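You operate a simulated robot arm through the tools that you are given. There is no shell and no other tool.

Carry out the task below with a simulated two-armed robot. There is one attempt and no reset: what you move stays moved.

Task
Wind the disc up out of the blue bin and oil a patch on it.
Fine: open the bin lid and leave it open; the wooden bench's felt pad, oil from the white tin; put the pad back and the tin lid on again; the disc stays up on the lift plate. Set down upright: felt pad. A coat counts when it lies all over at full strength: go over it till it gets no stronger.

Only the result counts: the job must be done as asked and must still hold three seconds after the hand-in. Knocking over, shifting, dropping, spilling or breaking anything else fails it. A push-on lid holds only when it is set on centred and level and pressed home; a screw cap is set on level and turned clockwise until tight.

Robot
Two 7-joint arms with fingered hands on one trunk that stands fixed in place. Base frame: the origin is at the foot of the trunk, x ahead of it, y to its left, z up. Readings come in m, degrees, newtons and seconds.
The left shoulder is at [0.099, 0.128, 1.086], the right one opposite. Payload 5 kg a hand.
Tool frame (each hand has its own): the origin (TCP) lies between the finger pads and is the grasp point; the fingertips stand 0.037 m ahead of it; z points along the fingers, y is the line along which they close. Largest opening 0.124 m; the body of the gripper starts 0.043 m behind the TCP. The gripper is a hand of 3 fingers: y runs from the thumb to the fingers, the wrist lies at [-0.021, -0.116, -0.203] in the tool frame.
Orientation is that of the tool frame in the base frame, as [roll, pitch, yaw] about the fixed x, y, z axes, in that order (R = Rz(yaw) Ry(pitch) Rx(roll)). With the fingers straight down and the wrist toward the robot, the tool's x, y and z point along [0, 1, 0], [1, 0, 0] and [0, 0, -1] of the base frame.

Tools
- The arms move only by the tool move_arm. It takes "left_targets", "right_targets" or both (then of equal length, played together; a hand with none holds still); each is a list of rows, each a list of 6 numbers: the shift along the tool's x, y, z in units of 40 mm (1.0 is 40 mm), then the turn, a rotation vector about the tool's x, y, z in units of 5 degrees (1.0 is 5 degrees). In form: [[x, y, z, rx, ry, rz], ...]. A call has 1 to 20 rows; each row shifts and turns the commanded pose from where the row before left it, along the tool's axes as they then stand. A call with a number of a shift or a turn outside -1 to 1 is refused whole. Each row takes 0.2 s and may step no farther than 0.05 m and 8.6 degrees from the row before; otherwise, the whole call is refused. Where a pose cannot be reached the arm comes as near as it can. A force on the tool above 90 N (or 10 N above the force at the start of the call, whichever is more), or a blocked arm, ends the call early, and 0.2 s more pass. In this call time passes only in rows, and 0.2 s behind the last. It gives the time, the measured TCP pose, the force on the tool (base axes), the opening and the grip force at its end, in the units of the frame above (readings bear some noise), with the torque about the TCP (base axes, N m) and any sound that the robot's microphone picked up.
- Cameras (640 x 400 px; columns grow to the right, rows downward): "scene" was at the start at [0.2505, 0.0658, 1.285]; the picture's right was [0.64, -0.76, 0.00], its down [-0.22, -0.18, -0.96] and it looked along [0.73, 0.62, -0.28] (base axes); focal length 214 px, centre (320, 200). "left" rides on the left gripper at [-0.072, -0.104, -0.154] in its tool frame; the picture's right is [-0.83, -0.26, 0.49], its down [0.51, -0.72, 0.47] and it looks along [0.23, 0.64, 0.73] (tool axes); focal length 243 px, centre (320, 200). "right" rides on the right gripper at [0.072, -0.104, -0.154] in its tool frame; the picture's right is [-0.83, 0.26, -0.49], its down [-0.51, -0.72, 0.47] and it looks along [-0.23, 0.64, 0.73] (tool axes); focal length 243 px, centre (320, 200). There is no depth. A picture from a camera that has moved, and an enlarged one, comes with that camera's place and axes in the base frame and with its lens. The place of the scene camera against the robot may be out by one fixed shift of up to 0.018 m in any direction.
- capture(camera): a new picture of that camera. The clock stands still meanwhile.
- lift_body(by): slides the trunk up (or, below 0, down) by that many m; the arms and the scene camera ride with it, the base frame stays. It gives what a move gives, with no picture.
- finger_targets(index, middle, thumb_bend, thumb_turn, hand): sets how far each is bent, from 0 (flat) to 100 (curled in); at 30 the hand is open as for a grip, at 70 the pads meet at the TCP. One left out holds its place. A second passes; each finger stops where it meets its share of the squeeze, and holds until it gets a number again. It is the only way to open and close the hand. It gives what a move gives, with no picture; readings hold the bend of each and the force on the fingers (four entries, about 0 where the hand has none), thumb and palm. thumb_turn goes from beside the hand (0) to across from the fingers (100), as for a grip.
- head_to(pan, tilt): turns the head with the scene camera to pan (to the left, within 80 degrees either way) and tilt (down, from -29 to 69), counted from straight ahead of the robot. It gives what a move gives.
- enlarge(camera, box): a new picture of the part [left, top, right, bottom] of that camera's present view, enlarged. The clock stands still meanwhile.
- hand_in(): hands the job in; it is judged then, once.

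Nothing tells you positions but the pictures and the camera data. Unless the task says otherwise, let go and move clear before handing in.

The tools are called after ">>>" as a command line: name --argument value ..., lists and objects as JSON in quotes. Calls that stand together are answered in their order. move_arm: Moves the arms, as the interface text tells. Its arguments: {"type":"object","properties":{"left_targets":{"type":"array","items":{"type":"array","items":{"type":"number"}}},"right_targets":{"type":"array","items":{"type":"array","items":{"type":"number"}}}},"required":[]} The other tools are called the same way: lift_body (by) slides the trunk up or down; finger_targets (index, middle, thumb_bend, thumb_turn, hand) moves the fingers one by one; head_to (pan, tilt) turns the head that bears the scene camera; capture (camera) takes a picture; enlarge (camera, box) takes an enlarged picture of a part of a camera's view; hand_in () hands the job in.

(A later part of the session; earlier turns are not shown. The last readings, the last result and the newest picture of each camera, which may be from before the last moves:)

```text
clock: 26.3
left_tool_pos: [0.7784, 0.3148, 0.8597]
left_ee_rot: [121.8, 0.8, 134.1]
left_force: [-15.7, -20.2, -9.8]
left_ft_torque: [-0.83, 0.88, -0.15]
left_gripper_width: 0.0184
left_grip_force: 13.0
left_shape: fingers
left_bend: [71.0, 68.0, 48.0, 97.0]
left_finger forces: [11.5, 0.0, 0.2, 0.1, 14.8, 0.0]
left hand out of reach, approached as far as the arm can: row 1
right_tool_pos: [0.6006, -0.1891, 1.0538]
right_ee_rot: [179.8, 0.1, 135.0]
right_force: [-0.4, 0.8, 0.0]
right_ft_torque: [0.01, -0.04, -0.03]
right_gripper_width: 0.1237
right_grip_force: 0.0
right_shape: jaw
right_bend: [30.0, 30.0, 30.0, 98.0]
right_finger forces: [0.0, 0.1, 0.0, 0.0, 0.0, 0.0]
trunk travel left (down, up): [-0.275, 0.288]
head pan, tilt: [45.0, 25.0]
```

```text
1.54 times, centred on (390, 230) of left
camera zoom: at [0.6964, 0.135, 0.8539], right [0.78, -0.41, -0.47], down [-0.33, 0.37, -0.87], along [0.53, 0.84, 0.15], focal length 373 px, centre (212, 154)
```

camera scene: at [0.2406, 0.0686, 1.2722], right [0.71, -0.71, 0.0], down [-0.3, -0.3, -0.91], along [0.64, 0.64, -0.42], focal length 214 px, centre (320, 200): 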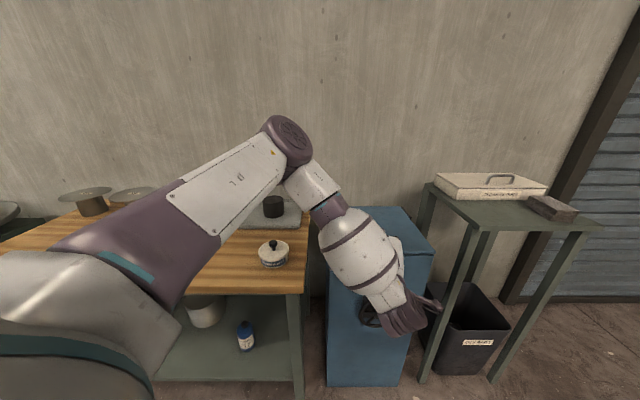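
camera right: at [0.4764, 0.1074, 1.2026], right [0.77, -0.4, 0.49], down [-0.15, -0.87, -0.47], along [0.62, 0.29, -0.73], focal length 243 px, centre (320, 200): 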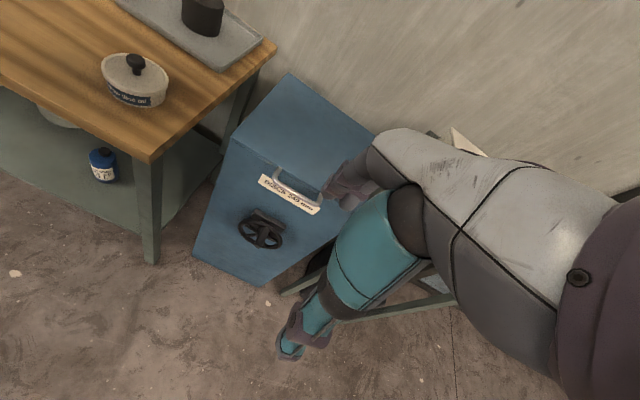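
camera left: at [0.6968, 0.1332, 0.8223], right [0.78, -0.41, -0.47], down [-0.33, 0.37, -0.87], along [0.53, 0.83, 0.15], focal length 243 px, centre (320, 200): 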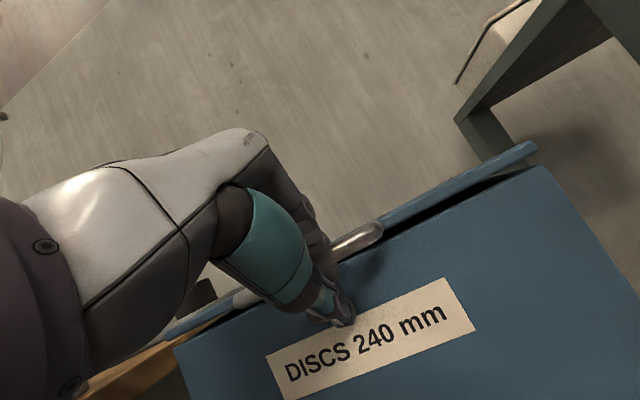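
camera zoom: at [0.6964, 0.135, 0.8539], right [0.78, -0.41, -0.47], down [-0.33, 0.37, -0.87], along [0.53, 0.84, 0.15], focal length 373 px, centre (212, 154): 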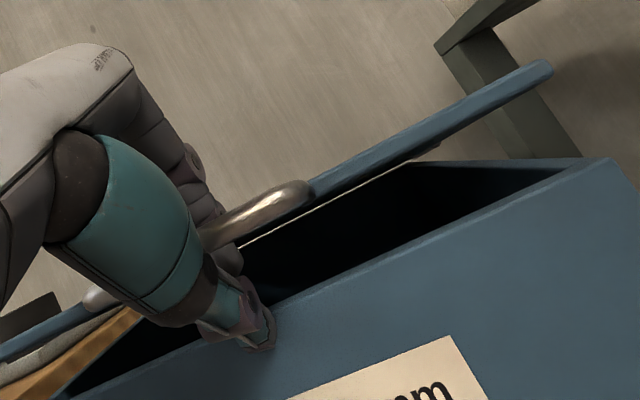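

>>> move_arm --left_targets '[[0, 0.6, -0.5, 0, 0, 0], [0, 0.7, -0.45, 0, 0, 0], [0, 0.7, -0.4, 0, 0, 0]]'

>>> capture --camera "left"

```text
clock: 27.1
left_tool_pos: [0.7786, 0.317, 0.9539]
left_ee_rot: [122.0, 0.9, 134.3]
left_force: [9.7, 8.5, -7.8]
left_ft_torque: [-0.24, 0.53, -0.08]
left_gripper_width: 0.0139
left_grip_force: 20.2
left_shape: fingers
left_bend: [71.0, 63.0, 60.0, 97.0]
left_finger forces: [32.9, 6.3, 0.0, 0.0, 0.0, 0.0]
right_tool_pos: [0.6042, -0.1844, 1.0513]
right_ee_rot: [-179.7, 0.1, 135.1]
right_force: [0.1, 0.1, 0.0]
right_ft_torque: [0.0, -0.01, -0.03]
right_gripper_width: 0.1239
right_grip_force: 0.0
right_shape: jaw
right_bend: [30.0, 30.0, 30.0, 98.0]
right_finger forces: [0.0, 0.1, 0.0, 0.0, 0.1, 0.1]
trunk travel left (down, up): [-0.275, 0.288]
head pan, tilt: [45.0, 25.0]
```

```text
taken
camera left: at [0.6966, 0.1368, 0.9481], right [0.78, -0.41, -0.47], down [-0.33, 0.37, -0.87], along [0.52, 0.84, 0.15], focal length 243 px, centre (320, 200)
```

left: 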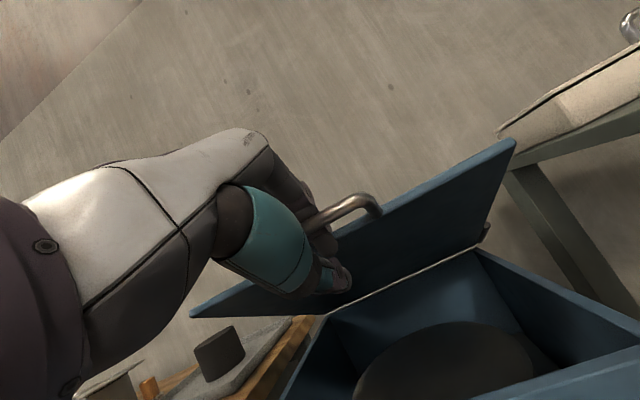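

>>> move_arm --left_targets '[[0, 0.853, -0.104, 0, 0, 0], [0, 0.859, -0.028, 0, 0, 0], [0, 0.858, 0.046, 0, 0, 0], [0, 0.85, 0.119, 0, 0, 0]]'

>>> capture --camera "left"

>>> capture --camera "scene"

```text
clock: 28.1
left_tool_pos: [0.8283, 0.3682, 1.0721]
left_ee_rot: [122.0, 1.0, 134.1]
left_force: [0.6, -0.3, 0.2]
left_ft_torque: [-0.06, -0.02, -0.04]
left_gripper_width: 0.0254
left_grip_force: 0.4
left_shape: fingers
left_bend: [68.0, 68.0, 60.0, 97.0]
left_finger forces: [0.3, 0.1, 0.0, 0.0, 0.1, 0.1]
right_tool_pos: [0.6018, -0.185, 1.0526]
right_ee_rot: [180.0, -0.1, 135.0]
right_force: [-0.1, 1.2, -0.3]
right_ft_torque: [0.01, 0.02, 0.02]
right_gripper_width: 0.1238
right_grip_force: 0.0
right_shape: jaw
right_bend: [30.0, 30.0, 30.0, 98.0]
right_finger forces: [0.1, 0.1, 0.0, 0.0, 0.1, 0.0]
trunk travel left (down, up): [-0.275, 0.288]
head pan, tilt: [45.0, 25.0]
```

```text
taken
camera left: at [0.7457, 0.1886, 1.0653], right [0.78, -0.41, -0.47], down [-0.33, 0.37, -0.87], along [0.53, 0.84, 0.15], focal length 243 px, centre (320, 200)
```

left: 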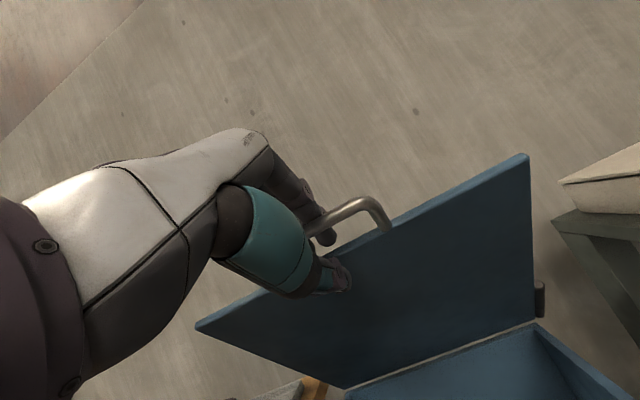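

```text
taken
camera scene: at [0.2442, 0.0714, 1.2712], right [0.71, -0.71, 0.0], down [-0.3, -0.3, -0.91], along [0.64, 0.64, -0.42], focal length 214 px, centre (320, 200)
```

scene: 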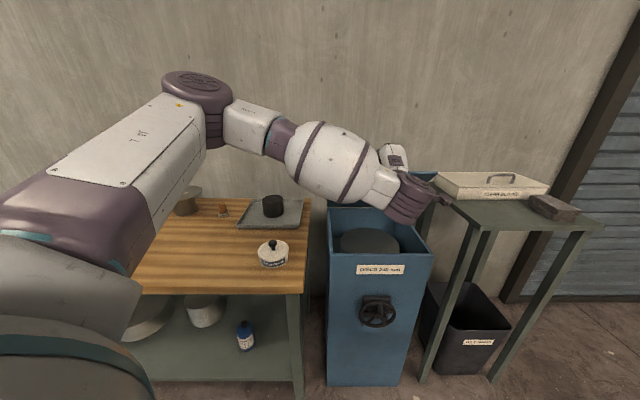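

>>> move_arm --left_targets '[[0, 0.838, 0.194, 0, 0, 0], [0, 0.816, 0.267, 0, 0, 0], [0, 0.791, 0.336, 0, 0, 0], [0, 0.759, 0.403, 0, 0, 0], [0, 0.72, 0.469, 0, 0, 0]]'

>>> capture --camera "left"

>>> capture --camera "scene"

```text
clock: 29.3
left_tool_pos: [0.926, 0.4657, 1.1687]
left_ee_rot: [121.9, 0.9, 134.2]
left_force: [-0.3, 0.9, -0.8]
left_ft_torque: [-0.03, -0.02, 0.03]
left_gripper_width: 0.026
left_grip_force: 0.6
left_shape: fingers
left_bend: [67.0, 68.0, 60.0, 97.0]
left_finger forces: [0.9, 0.0, 0.0, 0.1, 0.6, 0.0]
right_tool_pos: [0.6019, -0.1849, 1.0533]
right_ee_rot: [180.0, 0.1, 135.0]
right_force: [0.4, 0.3, 0.3]
right_ft_torque: [0.0, -0.01, -0.01]
right_gripper_width: 0.124
right_grip_force: 0.0
right_shape: jaw
right_bend: [30.0, 30.0, 30.0, 98.0]
right_finger forces: [0.0, 0.0, 0.1, 0.0, 0.0, 0.1]
trunk travel left (down, up): [-0.275, 0.288]
head pan, tilt: [45.0, 25.0]
```

```text
taken
camera left: at [0.8441, 0.2855, 1.1632], right [0.78, -0.41, -0.47], down [-0.33, 0.37, -0.87], along [0.53, 0.84, 0.15], focal length 243 px, centre (320, 200)
```

left: 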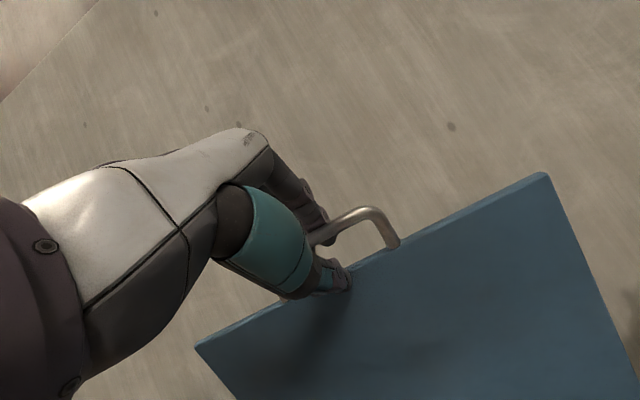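

```text
taken
camera scene: at [0.2446, 0.071, 1.2712], right [0.71, -0.71, 0.0], down [-0.3, -0.3, -0.91], along [0.64, 0.64, -0.42], focal length 214 px, centre (320, 200)
```

scene: 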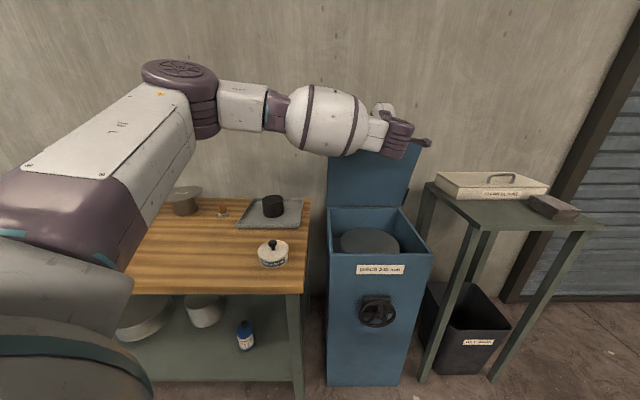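

>>> move_arm --left_targets '[[0, 0.675, 0.53, 0, 0, 0], [0, 0.628, 0.586, 0, 0, 0], [0, 0.575, 0.64, 0, 0, 0]]'

>>> capture --camera "left"

>>> capture --camera "scene"

```text
clock: 30.1
left_tool_pos: [0.9974, 0.537, 1.1936]
left_ee_rot: [122.0, 0.9, 134.1]
left_force: [-1.0, 0.7, -2.7]
left_ft_torque: [-0.41, 0.33, -0.05]
left_gripper_width: 0.0332
left_grip_force: 9.8
left_shape: fingers
left_bend: [65.0, 67.0, 58.0, 97.0]
left_finger forces: [4.1, 4.4, 0.1, 0.0, 10.4, 0.0]
right_tool_pos: [0.6029, -0.1859, 1.0523]
right_ee_rot: [-179.9, 0.0, 135.0]
right_force: [0.2, 0.2, 0.8]
right_ft_torque: [0.02, 0.05, 0.02]
right_gripper_width: 0.1238
right_grip_force: 0.1
right_shape: jaw
right_bend: [30.0, 30.0, 30.0, 98.0]
right_finger forces: [0.1, 0.0, 0.0, 0.0, 0.0, 0.0]
trunk travel left (down, up): [-0.275, 0.288]
head pan, tilt: [45.0, 25.0]
```

```text
taken
camera left: at [0.9153, 0.3566, 1.1872], right [0.78, -0.41, -0.47], down [-0.33, 0.37, -0.87], along [0.53, 0.84, 0.15], focal length 243 px, centre (320, 200)
```

left: 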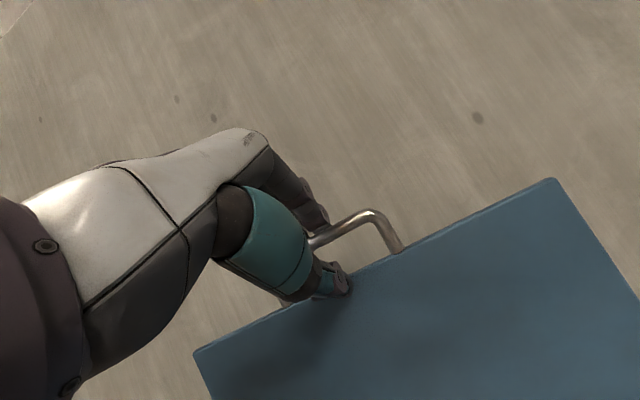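

```text
taken
camera scene: at [0.2451, 0.0714, 1.271], right [0.71, -0.71, 0.0], down [-0.3, -0.3, -0.91], along [0.64, 0.64, -0.42], focal length 214 px, centre (320, 200)
```

scene: 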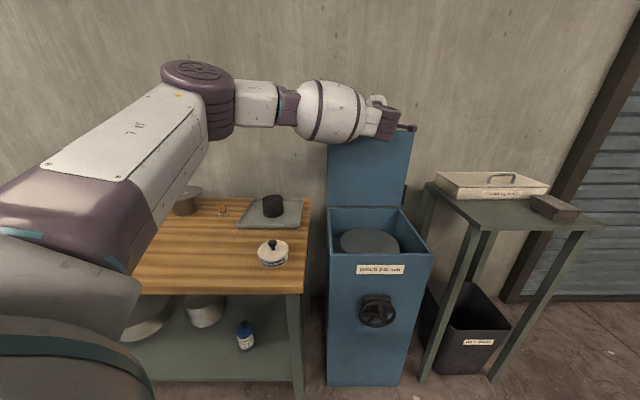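

>>> move_arm --left_targets '[[0, 0.517, 0.687, 0, 0, 0], [0, 0.455, 0.729, 0, 0, 0], [0, 0.39, 0.767, 0, 0, 0], [0, 0.32, 0.798, 0, 0, 0]]'

>>> capture --camera "left"

>>> capture --camera "scene"

```text
clock: 31.1
left_tool_pos: [1.0844, 0.6003, 1.2275]
left_ee_rot: [120.4, 2.2, 132.9]
left_force: [-49.1, -45.9, 46.2]
left_ft_torque: [-4.01, 4.79, 0.31]
left_gripper_width: 0.0662
left_grip_force: 40.4
left_shape: fingers
left_bend: [68.0, 68.0, 41.0, 100.0]
left_finger forces: [0.0, 0.0, 0.0, 0.0, 80.8, 0.0]
right_tool_pos: [0.593, -0.1924, 1.0567]
right_ee_rot: [179.4, 0.1, 135.0]
right_force: [0.4, 1.5, -0.3]
right_ft_torque: [-0.1, 0.05, 0.0]
right_gripper_width: 0.124
right_grip_force: 0.0
right_shape: jaw
right_bend: [30.0, 30.0, 30.0, 98.0]
right_finger forces: [0.1, 0.1, 0.0, 0.1, 0.0, 0.0]
trunk travel left (down, up): [-0.275, 0.288]
head pan, tilt: [45.0, 25.0]
stopped in row 4 (left hand): the force on the tool passed its limit at 96 N (the readings are from after the stop); the commanded pose is now the measured one
```

```text
taken
camera left: at [0.9988, 0.4213, 1.2179], right [0.79, -0.42, -0.44], down [-0.29, 0.38, -0.88], along [0.54, 0.82, 0.18], focal length 243 px, centre (320, 200)
```

left: 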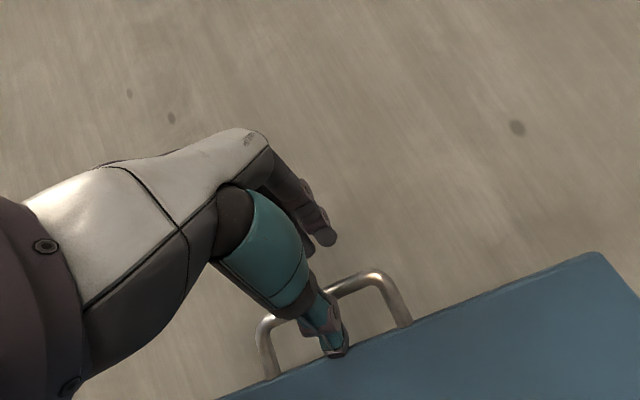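

```text
taken
camera scene: at [0.2334, 0.0636, 1.2743], right [0.71, -0.71, 0.0], down [-0.29, -0.29, -0.91], along [0.64, 0.64, -0.41], focal length 214 px, centre (320, 200)
```

scene: 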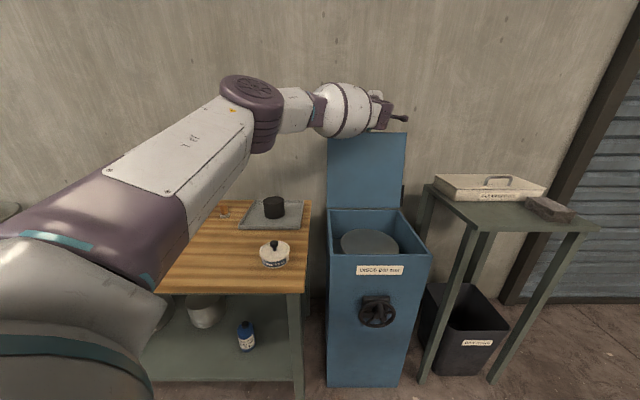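

The lid has reached its stop just past vertical. I'll draw the hand straight back out of the handle and check that the lid stays open.

>>> move_arm --left_targets '[[0, 0, -0.5, 0, 0, 0], [0, 0, -1, 0, 0, 0], [0, 0, -1, 0, 0, 0], [0, 0, -1, 0, 0, 0]]'

>>> capture --camera "left"

>>> capture --camera "scene"

```text
clock: 32.1
left_tool_pos: [1.0032, 0.5388, 1.2754]
left_ee_rot: [121.5, 1.5, 133.5]
left_force: [-0.3, 0.2, -0.8]
left_ft_torque: [0.03, -0.02, 0.0]
left_gripper_width: 0.0252
left_grip_force: 0.0
left_shape: fingers
left_bend: [68.0, 68.0, 60.0, 97.0]
left_finger forces: [0.0, 0.1, 0.0, 0.1, 0.0, 0.1]
right_tool_pos: [0.6012, -0.1849, 1.0524]
right_ee_rot: [180.0, -0.1, 134.9]
right_force: [0.2, -0.8, -0.1]
right_ft_torque: [-0.02, -0.03, -0.04]
right_gripper_width: 0.1238
right_grip_force: 0.1
right_shape: jaw
right_bend: [30.0, 30.0, 30.0, 98.0]
right_finger forces: [0.0, 0.0, 0.0, 0.1, 0.0, 0.0]
trunk travel left (down, up): [-0.275, 0.288]
head pan, tilt: [45.0, 25.0]
```

```text
taken
camera left: at [0.9203, 0.3589, 1.2686], right [0.79, -0.42, -0.46], down [-0.31, 0.37, -0.87], along [0.53, 0.83, 0.16], focal length 243 px, centre (320, 200)
```

left: 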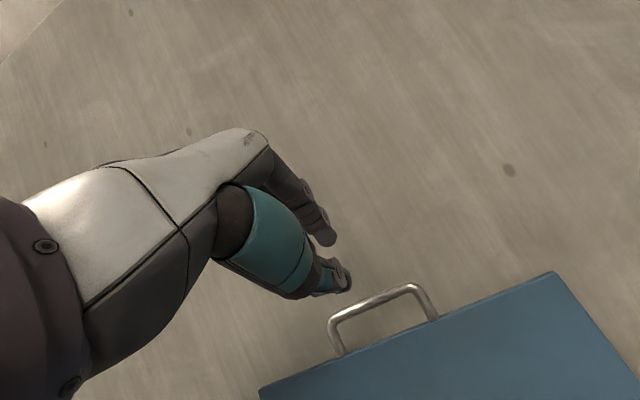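

```text
taken
camera scene: at [0.2443, 0.0716, 1.2712], right [0.71, -0.71, 0.0], down [-0.3, -0.3, -0.91], along [0.64, 0.64, -0.42], focal length 214 px, centre (320, 200)
```

scene: 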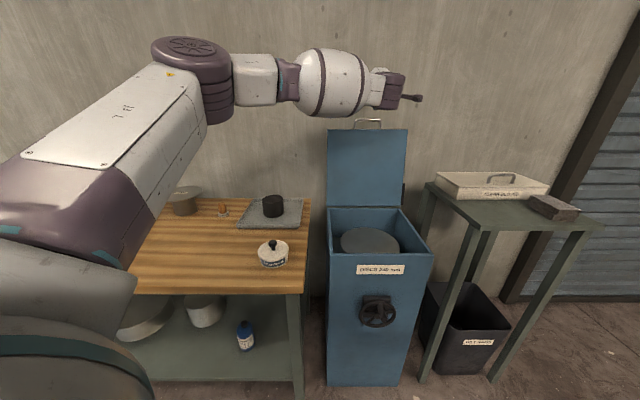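

The lid stays open past vertical and the disc shows in the bin. I'll bring the left hand back over the bench, and start turning the right hand so it can pinch the crank peg from its sides.

>>> move_arm --left_targets '[[0, -0.53, -0.8, 0, 0, 0], [0, -0.53, -0.8, 0, 0, 0], [0, -0.53, -0.8, 0, 0, 0], [0, -0.53, -0.8, 0, 0, 0], [0, -0.53, -0.8, 0, 0, 0], [0, -0.53, -0.8, 0, 0, 0], [0, 0, 0, 1, 0, 0], [0, 0, 0, 1, 0, 0], [0, 0, 0, 1, 0, 0], [0, 0, 0, 1, 0, 0], [0, 0, 0, 1, 0, 0], [0, 0, 0, 1, 0, 0], [0, 0, 0, 1, 0, 0], [0, 0, 0, 1, 0, 0], [0, 0, 0, 1, 0, 0], [0, 0, 0, 1, 0, 0], [0, 0, 0, 1, 0, 0], [0, 0, 0, 0.7, 0, 0]]' --right_targets '[[0, 0, 0, 0, 0, 1], [0, 0, 0, 0, 0, 1], [0, 0, 0, 0, 0, 1], [0, 0, 0, 0, 0, 1], [0, 0, 0, 0, 0, 1], [0, 0, 0, 0, 0, 1], [0, 0, 0, 0, 0, 1], [0, 0, 0, 0, 0, 1], [0, 0, 0, 0, 0, 1], [0, 0, 0, 0, 0, 1], [0, 0, 0, 0, 0, 1], [0, 0, 0, 0, 0, 1], [0, 0, 0, 0, 0, 1], [0, 0, 0, 0, 0, 1], [0, 0, 0, 0, 0, 1], [0, 0, 0, 0, 0, 1], [0, 0, 0, 0, 0, 1], [0, 0, 0, 0, 0, 1]]'

>>> capture --camera "scene"

>>> capture --camera "left"

```text
clock: 35.9
left_tool_pos: [0.8384, 0.3764, 1.2673]
left_ee_rot: [179.9, 1.5, 133.5]
left_force: [-0.6, -0.6, 0.0]
left_ft_torque: [-0.02, 0.01, -0.01]
left_gripper_width: 0.0252
left_grip_force: 0.2
left_shape: fingers
left_bend: [68.0, 68.0, 60.0, 97.0]
left_finger forces: [0.0, 0.0, 0.0, 0.0, 0.0, 0.1]
right_tool_pos: [0.6014, -0.1859, 1.0532]
right_ee_rot: [-180.0, -0.1, 44.9]
right_force: [-0.3, 0.2, -0.1]
right_ft_torque: [-0.02, -0.04, 0.05]
right_gripper_width: 0.1237
right_grip_force: 0.0
right_shape: jaw
right_bend: [30.0, 30.0, 30.0, 98.0]
right_finger forces: [0.0, 0.0, 0.1, 0.0, 0.0, 0.0]
trunk travel left (down, up): [-0.275, 0.288]
head pan, tilt: [45.0, 25.0]
```

```text
taken
camera scene: at [0.2442, 0.0715, 1.2712], right [0.71, -0.71, 0.0], down [-0.3, -0.3, -0.91], along [0.64, 0.64, -0.42], focal length 214 px, centre (320, 200)
```

scene: 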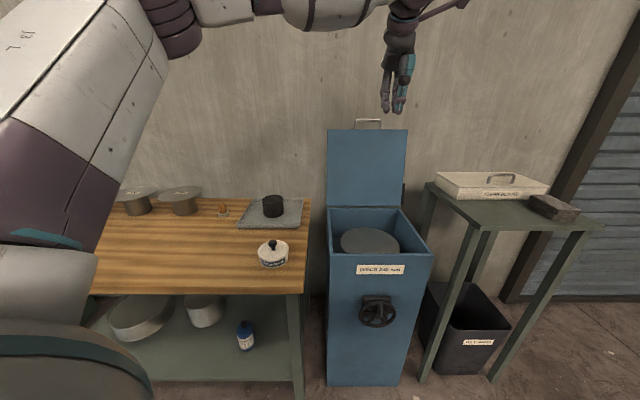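

```text
taken
camera left: at [0.8098, 0.2558, 1.4222], right [0.39, -0.79, -0.47], down [-0.86, -0.14, -0.49], along [0.32, 0.59, -0.74], focal length 243 px, centre (320, 200)
```

left: 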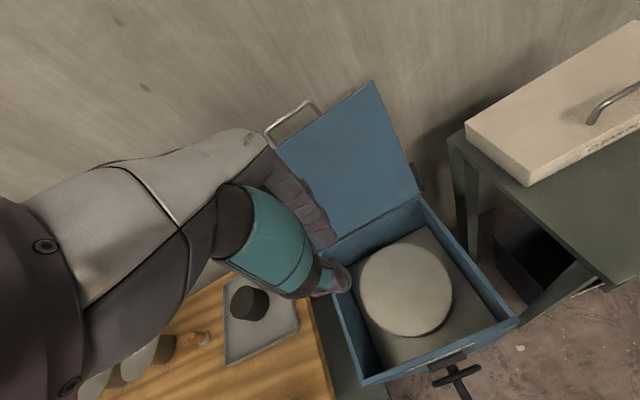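

>>> enlarge --camera "left" --box '[310, 190, 530, 390]'

>>> move_arm --right_targets '[[0, 0, 0, 0, 1, 0], [0, 0, 0, 0, 1, 0], [0, 0, 0, 0, 1, 0], [0, 0, 0, 0, 1, 0], [0, 0, 0, 0, 1, 0], [0, 0, 0, 0, 1, 0], [0, 0, 0, 0, 1, 0], [0, 0, 0, 0, 1, 0], [0, 0, 0, 0, 1, 0]]'

>>> capture --camera "right"

```text
2.00 times, centred on (420, 290) of left
camera zoom: at [0.8098, 0.2558, 1.4222], right [0.39, -0.79, -0.47], down [-0.86, -0.14, -0.49], along [0.32, 0.59, -0.74], focal length 485 px, centre (120, 20)
```

zoom: 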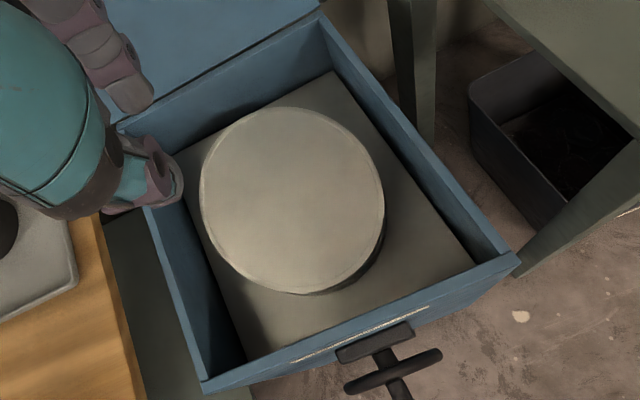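

```text
clock: 37.9
left_tool_pos: [0.8388, 0.3749, 1.2667]
left_ee_rot: [-180.0, 1.4, 133.5]
left_force: [0.6, -0.5, -0.1]
left_ft_torque: [-0.04, 0.01, -0.03]
left_gripper_width: 0.0252
left_grip_force: 0.0
left_shape: fingers
left_bend: [68.0, 68.0, 60.0, 97.0]
left_finger forces: [0.0, 0.1, 0.1, 0.1, 0.1, 0.1]
right_tool_pos: [0.6323, -0.1877, 1.0629]
right_ee_rot: [-179.9, -45.0, 44.9]
right_force: [-0.2, 0.5, 0.1]
right_ft_torque: [-0.01, 0.0, 0.03]
right_gripper_width: 0.124
right_grip_force: 0.0
right_shape: jaw
right_bend: [30.0, 30.0, 30.0, 98.0]
right_finger forces: [0.0, 0.0, 0.1, 0.0, 0.1, 0.1]
right hand out of reach, approached as far as the arm can: row 7, 8, 9
trunk travel left (down, up): [-0.275, 0.288]
head pan, tilt: [45.0, 25.0]
```

```text
taken
camera right: at [0.5193, -0.153, 1.2233], right [-0.48, -0.85, -0.24], down [-0.53, 0.49, -0.69], along [0.7, -0.2, -0.68], focal length 243 px, centre (320, 200)
```

right: 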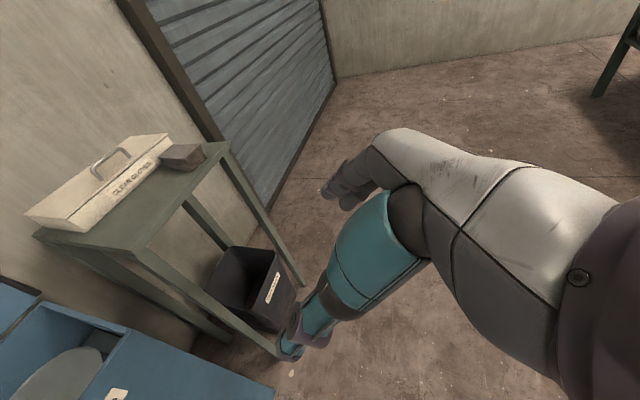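

>>> move_arm --right_targets '[[-0.08, -0.52, 0.92, 0, 0, 0], [-0.08, -0.52, 0.92, 0, 0, 0], [-0.08, -0.52, 0.92, 0, 0, 0], [-0.08, -0.52, 0.92, 0, 0, 0], [-0.08, -0.52, 0.92, 0, 0, 0], [-0.08, -0.52, 0.92, 0, 0, 0], [-0.08, -0.52, 0.92, 0, 0, 0], [-0.08, -0.52, 0.92, 0, 0, 0], [-0.08, -0.52, 0.92, 0, 0, 0], [-0.08, -0.52, 0.92, 0, 0, 0], [-0.08, -0.52, 0.92, 0, 0, 0], [-0.08, -0.52, 0.92, 0, 0, 0]]'

>>> capture --camera "right"

>>> capture --camera "scene"

```text
clock: 40.5
left_tool_pos: [0.8393, 0.3764, 1.2665]
left_ee_rot: [180.0, 1.6, 133.5]
left_force: [-0.4, 0.2, -0.1]
left_ft_torque: [-0.02, -0.01, 0.0]
left_gripper_width: 0.0251
left_grip_force: 0.1
left_shape: fingers
left_bend: [68.0, 68.0, 60.0, 97.0]
left_finger forces: [0.0, 0.0, 0.0, 0.0, 0.1, 0.0]
right_tool_pos: [0.6606, 0.1917, 0.7242]
right_ee_rot: [179.9, -45.0, 45.1]
right_force: [-0.3, -0.3, -0.4]
right_ft_torque: [-0.02, 0.02, 0.0]
right_gripper_width: 0.1241
right_grip_force: 0.2
right_shape: jaw
right_bend: [30.0, 30.0, 30.0, 98.0]
right_finger forces: [0.0, 0.1, 0.0, 0.0, 0.0, 0.1]
right hand out of reach, approached as far as the arm can: row 1
trunk travel left (down, up): [-0.275, 0.288]
head pan, tilt: [45.0, 25.0]
```

```text
taken
camera right: at [0.5461, 0.2256, 0.8839], right [-0.48, -0.85, -0.24], down [-0.53, 0.49, -0.69], along [0.7, -0.2, -0.68], focal length 243 px, centre (320, 200)
```

right: 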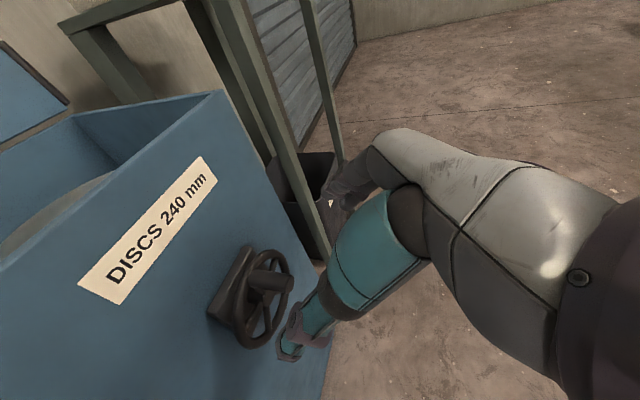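

```text
taken
camera scene: at [0.2447, 0.0719, 1.2711], right [0.71, -0.71, 0.0], down [-0.3, -0.3, -0.91], along [0.64, 0.64, -0.42], focal length 214 px, centre (320, 200)
```

scene: 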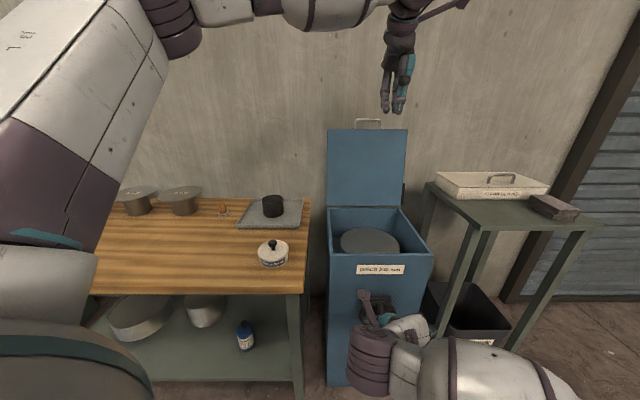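

>>> enlarge --camera "right" --box '[190, 230, 340, 370]'

```text
2.86 times, centred on (265, 300) of right
camera zoom: at [0.5461, 0.2256, 0.8839], right [-0.48, -0.85, -0.24], down [-0.53, 0.49, -0.69], along [0.7, -0.2, -0.68], focal length 693 px, centre (477, -86)
```

zoom: 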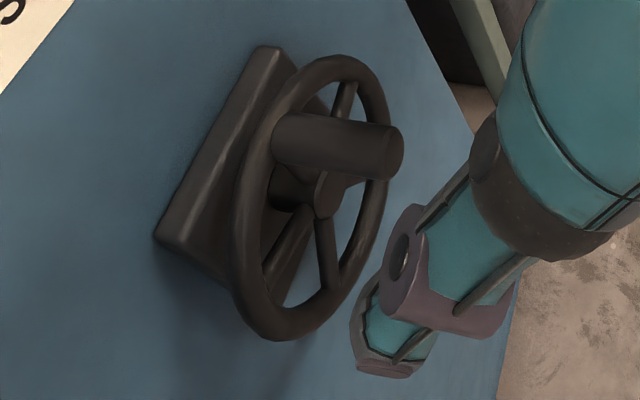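

>>> move_arm --right_targets '[[0, -0.06, 0.8, 0, 0, 0], [0, 0, 0.8, 0, 0, 0], [0, 0, 0.8, 0, 0, 0], [0, 0, 0.65, 0, 0, 0]]'

>>> enlarge --camera "right" --box '[190, 200, 390, 390]'

>>> capture --camera "left"

```text
clock: 41.5
left_tool_pos: [0.8401, 0.3756, 1.267]
left_ee_rot: [180.0, 1.5, 133.4]
left_force: [0.3, 0.7, 0.7]
left_ft_torque: [-0.03, -0.03, 0.0]
left_gripper_width: 0.0249
left_grip_force: 0.1
left_shape: fingers
left_bend: [68.0, 68.0, 60.0, 97.0]
left_finger forces: [0.0, 0.0, 0.1, 0.1, 0.1, 0.0]
right_tool_pos: [0.7202, 0.2564, 0.637]
right_ee_rot: [-180.0, -45.0, 45.0]
right_force: [0.2, 0.0, -0.2]
right_ft_torque: [0.01, -0.01, -0.01]
right_gripper_width: 0.1236
right_grip_force: 0.0
right_shape: jaw
right_bend: [30.0, 30.0, 30.0, 98.0]
right_finger forces: [0.0, 0.0, 0.0, 0.0, 0.0, 0.0]
trunk travel left (down, up): [-0.275, 0.288]
head pan, tilt: [45.0, 25.0]
```

```text
2.11 times, centred on (290, 295) of right
camera zoom: at [0.6075, 0.2908, 0.7959], right [-0.48, -0.85, -0.24], down [-0.53, 0.49, -0.69], along [0.7, -0.2, -0.68], focal length 511 px, centre (383, 0)
```

zoom: 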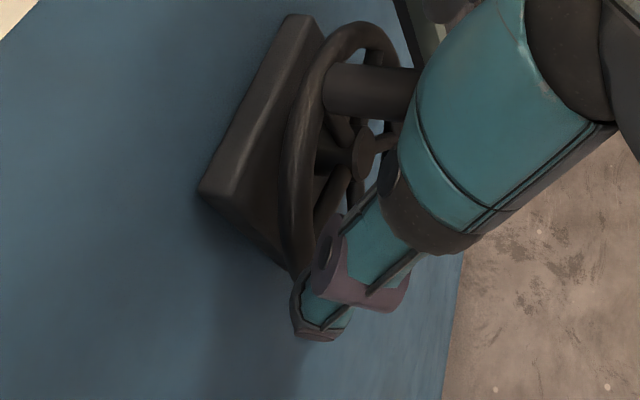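

```text
taken
camera left: at [0.8106, 0.2558, 1.4215], right [0.39, -0.79, -0.47], down [-0.86, -0.14, -0.49], along [0.32, 0.6, -0.74], focal length 243 px, centre (320, 200)
```

left: 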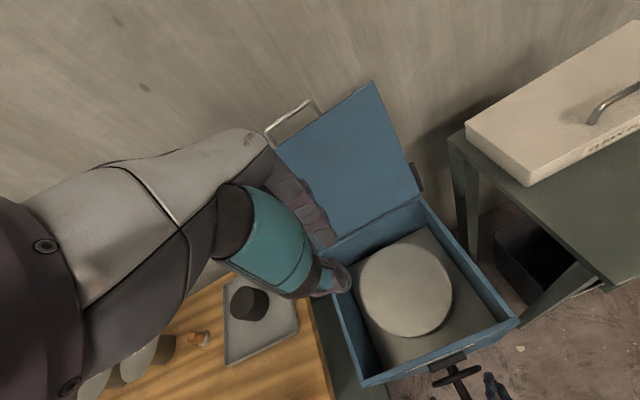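

>>> finger_targets --hand "right" --index 72 --middle 72 --thumb_bend 72

>>> enlarge --camera "right" --box '[190, 200, 390, 390]'

>>> enlarge --camera "scene" --box '[310, 220, 450, 390]'

```text
clock: 42.5
left_tool_pos: [0.8385, 0.3739, 1.2678]
left_ee_rot: [179.8, 1.6, 133.3]
left_force: [0.3, -0.1, 1.1]
left_ft_torque: [-0.02, -0.01, 0.03]
left_gripper_width: 0.025
left_grip_force: 0.1
left_shape: fingers
left_bend: [68.0, 68.0, 60.0, 97.0]
left_finger forces: [0.0, 0.1, 0.0, 0.0, 0.0, 0.0]
right_tool_pos: [0.7194, 0.2557, 0.6378]
right_ee_rot: [-180.0, -45.0, 44.8]
right_force: [0.2, -9.5, 1.5]
right_ft_torque: [-0.33, -0.3, -0.78]
right_gripper_width: 0.0432
right_grip_force: 11.0
right_shape: fingers
right_bend: [50.0, 72.0, 67.0, 97.0]
right_finger forces: [14.8, 1.2, 0.0, 0.0, 6.3, 0.1]
trunk travel left (down, up): [-0.275, 0.288]
head pan, tilt: [45.0, 25.0]
```

```text
2.11 times, centred on (290, 295) of right
camera zoom: at [0.607, 0.2894, 0.7966], right [-0.48, -0.85, -0.24], down [-0.53, 0.49, -0.69], along [0.7, -0.2, -0.68], focal length 511 px, centre (383, 0)
```

zoom: 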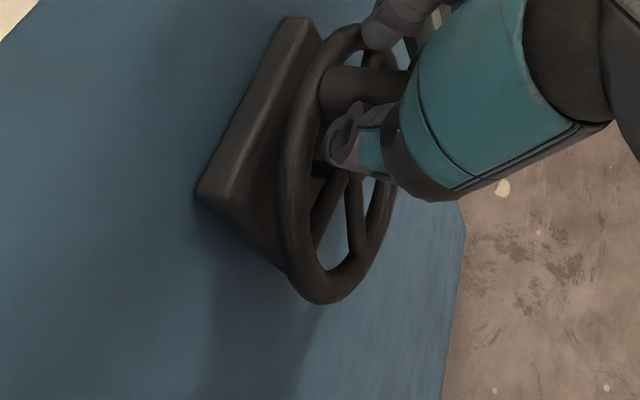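

```text
2.35 times, centred on (380, 305) of scene
camera zoom: at [0.2441, 0.07, 1.2713], right [0.71, -0.71, 0.0], down [-0.3, -0.3, -0.91], along [0.64, 0.64, -0.42], focal length 505 px, centre (179, -47)
```

zoom: 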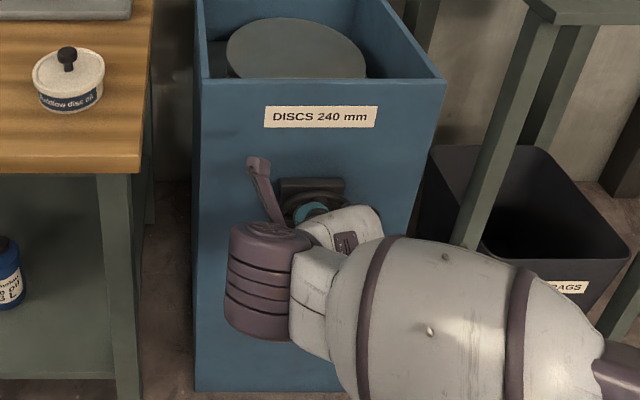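

Only the index finger met the peg, because the middle finger passed beyond its tip. I'll open, pitch the hand steeper so both fingers lie along the peg, and regrip.

>>> finger_targets --hand "right" --index 45 --middle 45 --thumb_bend 45

>>> move_arm --right_targets '[[0, 0, 0, 0, -1, 0], [0, 0, 0, 0, -1, 0], [0.05, 0.03, 0.17, 0, -0.6, 0]]'

>>> enlarge --camera "right" --box '[190, 200, 390, 390]'

```text
clock: 43.5
left_tool_pos: [0.8377, 0.3756, 1.2674]
left_ee_rot: [179.9, 1.5, 133.4]
left_force: [0.9, 0.1, 0.9]
left_ft_torque: [0.01, 0.0, 0.0]
left_gripper_width: 0.0249
left_grip_force: 0.1
left_shape: fingers
left_bend: [68.0, 68.0, 60.0, 97.0]
left_finger forces: [0.0, 0.0, 0.0, 0.1, 0.0, 0.0]
right_tool_pos: [0.7199, 0.2566, 0.637]
right_ee_rot: [180.0, -45.0, 45.0]
right_force: [1.2, -0.3, 0.3]
right_ft_torque: [-0.04, -0.02, 0.0]
right_gripper_width: 0.0826
right_grip_force: 0.1
right_shape: fingers
right_bend: [45.0, 45.0, 45.0, 97.0]
right_finger forces: [0.0, 0.0, 0.0, 0.0, 0.0, 0.0]
trunk travel left (down, up): [-0.275, 0.288]
head pan, tilt: [45.0, 25.0]
```

```text
clock: 44.3
left_tool_pos: [0.8382, 0.3753, 1.2671]
left_ee_rot: [179.9, 1.6, 133.3]
left_force: [-0.3, 0.4, -0.3]
left_ft_torque: [-0.04, -0.03, -0.02]
left_gripper_width: 0.0247
left_grip_force: 0.1
left_shape: fingers
left_bend: [68.0, 68.0, 60.0, 97.0]
left_finger forces: [0.0, 0.1, 0.0, 0.0, 0.0, 0.0]
right_tool_pos: [0.7246, 0.2588, 0.6318]
right_ee_rot: [-180.0, -31.9, 45.0]
right_force: [0.0, -0.6, 0.3]
right_ft_torque: [-0.02, 0.0, -0.06]
right_gripper_width: 0.083
right_grip_force: 0.5
right_shape: fingers
right_bend: [45.0, 45.0, 45.0, 97.0]
right_finger forces: [1.0, 0.1, 0.1, 0.2, 0.0, 0.1]
trunk travel left (down, up): [-0.275, 0.288]
head pan, tilt: [45.0, 25.0]
```

```text
2.11 times, centred on (290, 295) of right
camera zoom: at [0.638, 0.3197, 0.8018], right [-0.5, -0.87, -0.02], down [-0.64, 0.38, -0.67], along [0.59, -0.32, -0.74], focal length 511 px, centre (383, 0)
```

zoom: 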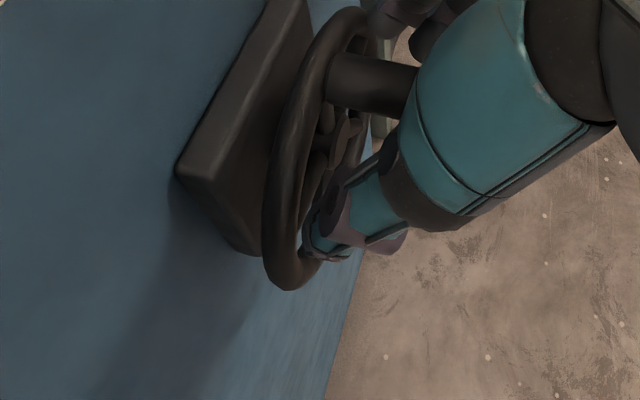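

>>> finger_targets --hand "right" --index 75 --middle 75 --thumb_bend 75

>>> enlarge --camera "right" --box '[190, 200, 390, 390]'

```text
clock: 45.3
left_tool_pos: [0.8392, 0.3762, 1.2655]
left_ee_rot: [-180.0, 1.5, 133.4]
left_force: [-0.4, 0.2, 0.0]
left_ft_torque: [-0.02, 0.01, 0.0]
left_gripper_width: 0.0249
left_grip_force: 0.1
left_shape: fingers
left_bend: [68.0, 68.0, 60.0, 97.0]
left_finger forces: [0.0, 0.0, 0.0, 0.1, 0.0, 0.1]
right_tool_pos: [0.7249, 0.2576, 0.6313]
right_ee_rot: [-179.9, -31.9, 44.9]
right_force: [-0.1, 2.6, -13.2]
right_ft_torque: [-0.06, 0.15, 0.05]
right_gripper_width: 0.0097
right_grip_force: 13.6
right_shape: fingers
right_bend: [72.0, 74.0, 70.0, 97.0]
right_finger forces: [12.3, 3.9, 0.1, 0.1, 11.6, 0.0]
trunk travel left (down, up): [-0.275, 0.288]
head pan, tilt: [45.0, 25.0]
```

```text
2.11 times, centred on (290, 295) of right
camera zoom: at [0.6384, 0.32, 0.8004], right [-0.5, -0.87, -0.02], down [-0.64, 0.38, -0.67], along [0.59, -0.32, -0.74], focal length 511 px, centre (383, 0)
```

zoom: 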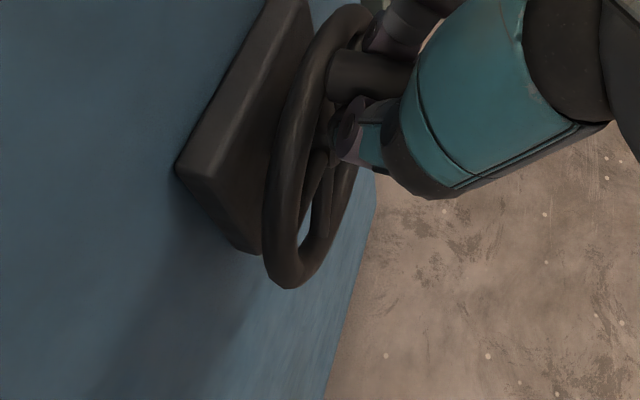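

The hand now cages the peg. I'll test a 30-degree clockwise turn and watch the disc from the left camera.

>>> move_arm --right_targets '[[-0.012, 0.265, 0.019, 0, 0, 0], [-0.037, 0.257, 0.06, 0, 0, 0], [-0.06, 0.24, 0.096, 0, 0, 0]]'

>>> enlarge --camera "right" --box '[190, 200, 390, 390]'

>>> enlarge --camera "left" --box '[310, 190, 530, 390]'

```text
clock: 46.1
left_tool_pos: [0.8386, 0.3775, 1.2655]
left_ee_rot: [-180.0, 1.4, 133.3]
left_force: [0.1, 0.2, -0.1]
left_ft_torque: [0.0, -0.03, -0.02]
left_gripper_width: 0.025
left_grip_force: 0.1
left_shape: fingers
left_bend: [68.0, 68.0, 60.0, 97.0]
left_finger forces: [0.0, 0.0, 0.0, 0.1, 0.0, 0.0]
right_tool_pos: [0.7454, 0.2376, 0.6231]
right_ee_rot: [-179.8, -31.9, 44.9]
right_force: [-12.4, 12.8, -14.5]
right_ft_torque: [0.03, 0.46, 0.34]
right_gripper_width: 0.0079
right_grip_force: 14.4
right_shape: fingers
right_bend: [72.0, 75.0, 71.0, 97.0]
right_finger forces: [13.0, 2.0, 0.0, 0.0, 14.9, 0.1]
trunk travel left (down, up): [-0.275, 0.288]
head pan, tilt: [45.0, 25.0]
```

```text
2.11 times, centred on (290, 295) of right
camera zoom: at [0.6596, 0.2989, 0.7921], right [-0.5, -0.87, -0.02], down [-0.64, 0.38, -0.67], along [0.59, -0.32, -0.74], focal length 511 px, centre (383, 0)
```

zoom: 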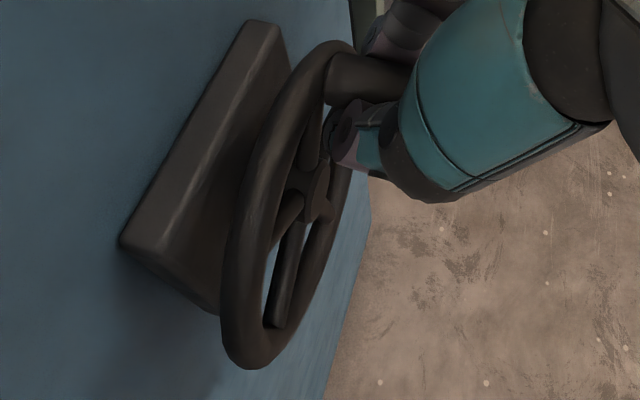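

```text
2.00 times, centred on (420, 290) of left
camera zoom: at [0.8105, 0.2563, 1.4215], right [0.39, -0.79, -0.47], down [-0.86, -0.14, -0.49], along [0.32, 0.59, -0.74], focal length 485 px, centre (120, 20)
```

zoom: 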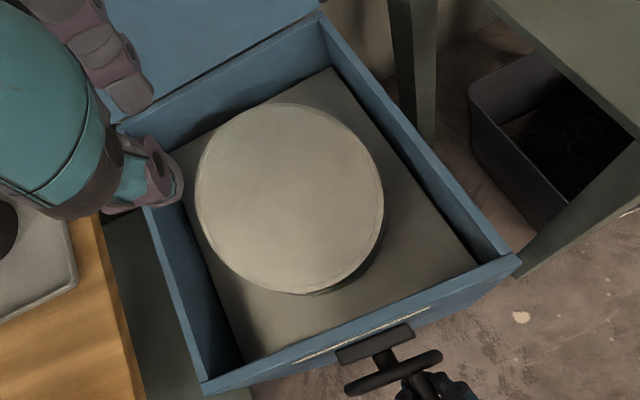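

The disc rises as the crank turns clockwise. I'll carry on to 120 degrees.

>>> move_arm --right_targets '[[-0.1285, 0.315, 0.2056, 0, 0, 0], [-0.167, 0.2425, 0.267, 0, 0, 0], [-0.195, 0.1525, 0.312, 0, 0, 0], [-0.209, 0.0525, 0.335, 0, 0, 0], [-0.209, -0.0525, 0.335, 0, 0, 0], [-0.195, -0.1525, 0.312, 0, 0, 0]]'

>>> enlarge --camera "right" --box '[190, 200, 390, 390]'

>>> enlarge --camera "left" --box '[310, 190, 530, 390]'

```text
clock: 47.5
left_tool_pos: [0.8386, 0.3751, 1.2665]
left_ee_rot: [179.9, 1.5, 133.4]
left_force: [0.5, -0.5, -0.1]
left_ft_torque: [-0.04, 0.02, -0.02]
left_gripper_width: 0.0252
left_grip_force: 0.0
left_shape: fingers
left_bend: [68.0, 68.0, 60.0, 97.0]
left_finger forces: [0.1, 0.1, 0.1, 0.1, 0.1, 0.0]
right_tool_pos: [0.7652, 0.2198, 0.5434]
right_ee_rot: [179.8, -31.9, 45.0]
right_force: [-0.3, 0.3, 0.3]
right_ft_torque: [0.01, 0.05, -0.04]
right_gripper_width: 0.0001
right_grip_force: 0.1
right_shape: fingers
right_bend: [74.0, 75.0, 71.0, 97.0]
right_finger forces: [0.0, 0.0, 0.1, 0.0, 0.1, 0.0]
trunk travel left (down, up): [-0.275, 0.288]
head pan, tilt: [45.0, 25.0]
```

```text
2.11 times, centred on (290, 295) of right
camera zoom: at [0.6786, 0.2808, 0.711], right [-0.5, -0.87, -0.02], down [-0.64, 0.38, -0.67], along [0.59, -0.32, -0.74], focal length 511 px, centre (383, 0)
```

zoom: 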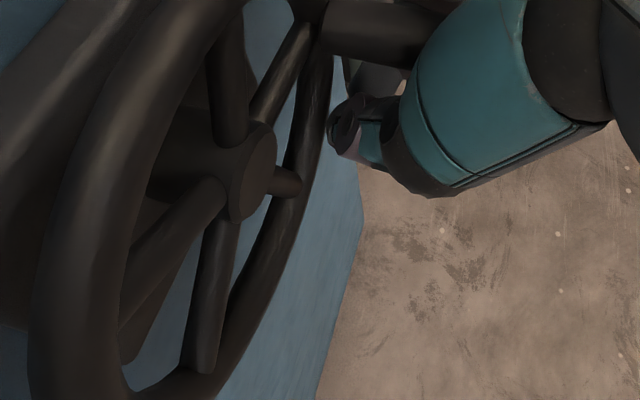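

```text
2.00 times, centred on (420, 290) of left
camera zoom: at [0.81, 0.2552, 1.422], right [0.39, -0.79, -0.47], down [-0.86, -0.14, -0.49], along [0.32, 0.6, -0.74], focal length 485 px, centre (120, 20)
```

zoom: 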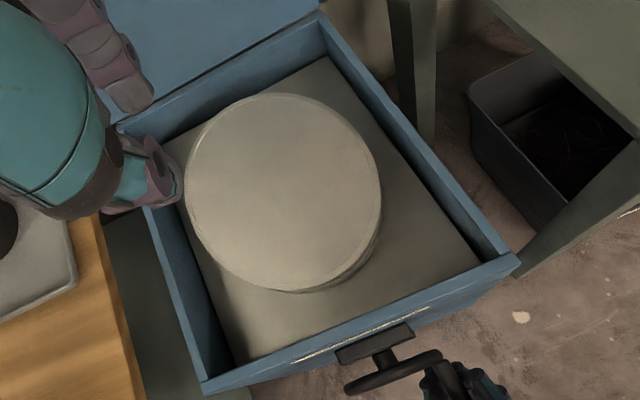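

>>> move_arm --right_targets '[[-0.167, -0.2425, 0.267, 0, 0, 0], [-0.1285, -0.315, 0.2056, 0, 0, 0], [-0.081, -0.3675, 0.129, 0, 0, 0], [-0.028, -0.395, 0.0445, 0, 0, 0], [0.028, -0.395, -0.0445, 0, 0, 0]]'

>>> capture --camera "right"

>>> enlarge --camera "left" --box '[310, 190, 530, 390]'

```text
clock: 48.7
left_tool_pos: [0.8436, 0.3747, 1.2628]
left_ee_rot: [-179.9, 1.2, 133.5]
left_force: [0.8, 0.4, -1.1]
left_ft_torque: [-0.03, 0.02, -0.01]
left_gripper_width: 0.0249
left_grip_force: 0.0
left_shape: fingers
left_bend: [68.0, 68.0, 60.0, 97.0]
left_finger forces: [0.1, 0.1, 0.0, 0.0, 0.0, 0.0]
right_tool_pos: [0.7173, 0.2641, 0.5072]
right_ee_rot: [-179.7, -31.3, 44.6]
right_force: [7.0, -39.8, -33.3]
right_ft_torque: [2.34, 1.25, -0.92]
right_gripper_width: 0.0514
right_grip_force: 28.3
right_shape: fingers
right_bend: [17.0, 75.0, 75.0, 97.0]
right_finger forces: [25.1, 31.2, 0.0, 0.1, 0.0, 0.0]
trunk travel left (down, up): [-0.275, 0.288]
head pan, tilt: [45.0, 25.0]
```

```text
taken
camera right: at [0.6327, 0.3259, 0.6753], right [-0.5, -0.86, -0.01], down [-0.64, 0.38, -0.66], along [0.58, -0.32, -0.75], focal length 243 px, centre (320, 200)
```

right: 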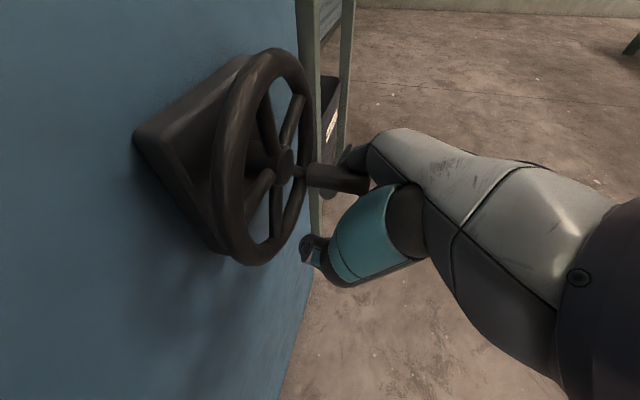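

```text
2.00 times, centred on (420, 290) of left
camera zoom: at [0.8161, 0.2542, 1.418], right [0.39, -0.79, -0.47], down [-0.87, -0.14, -0.48], along [0.32, 0.6, -0.74], focal length 485 px, centre (120, 20)
```

zoom: 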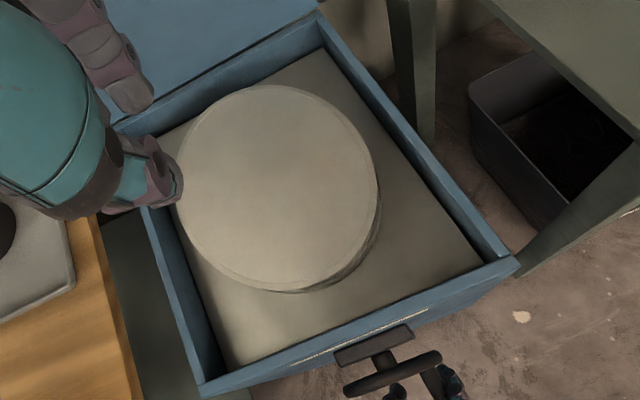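

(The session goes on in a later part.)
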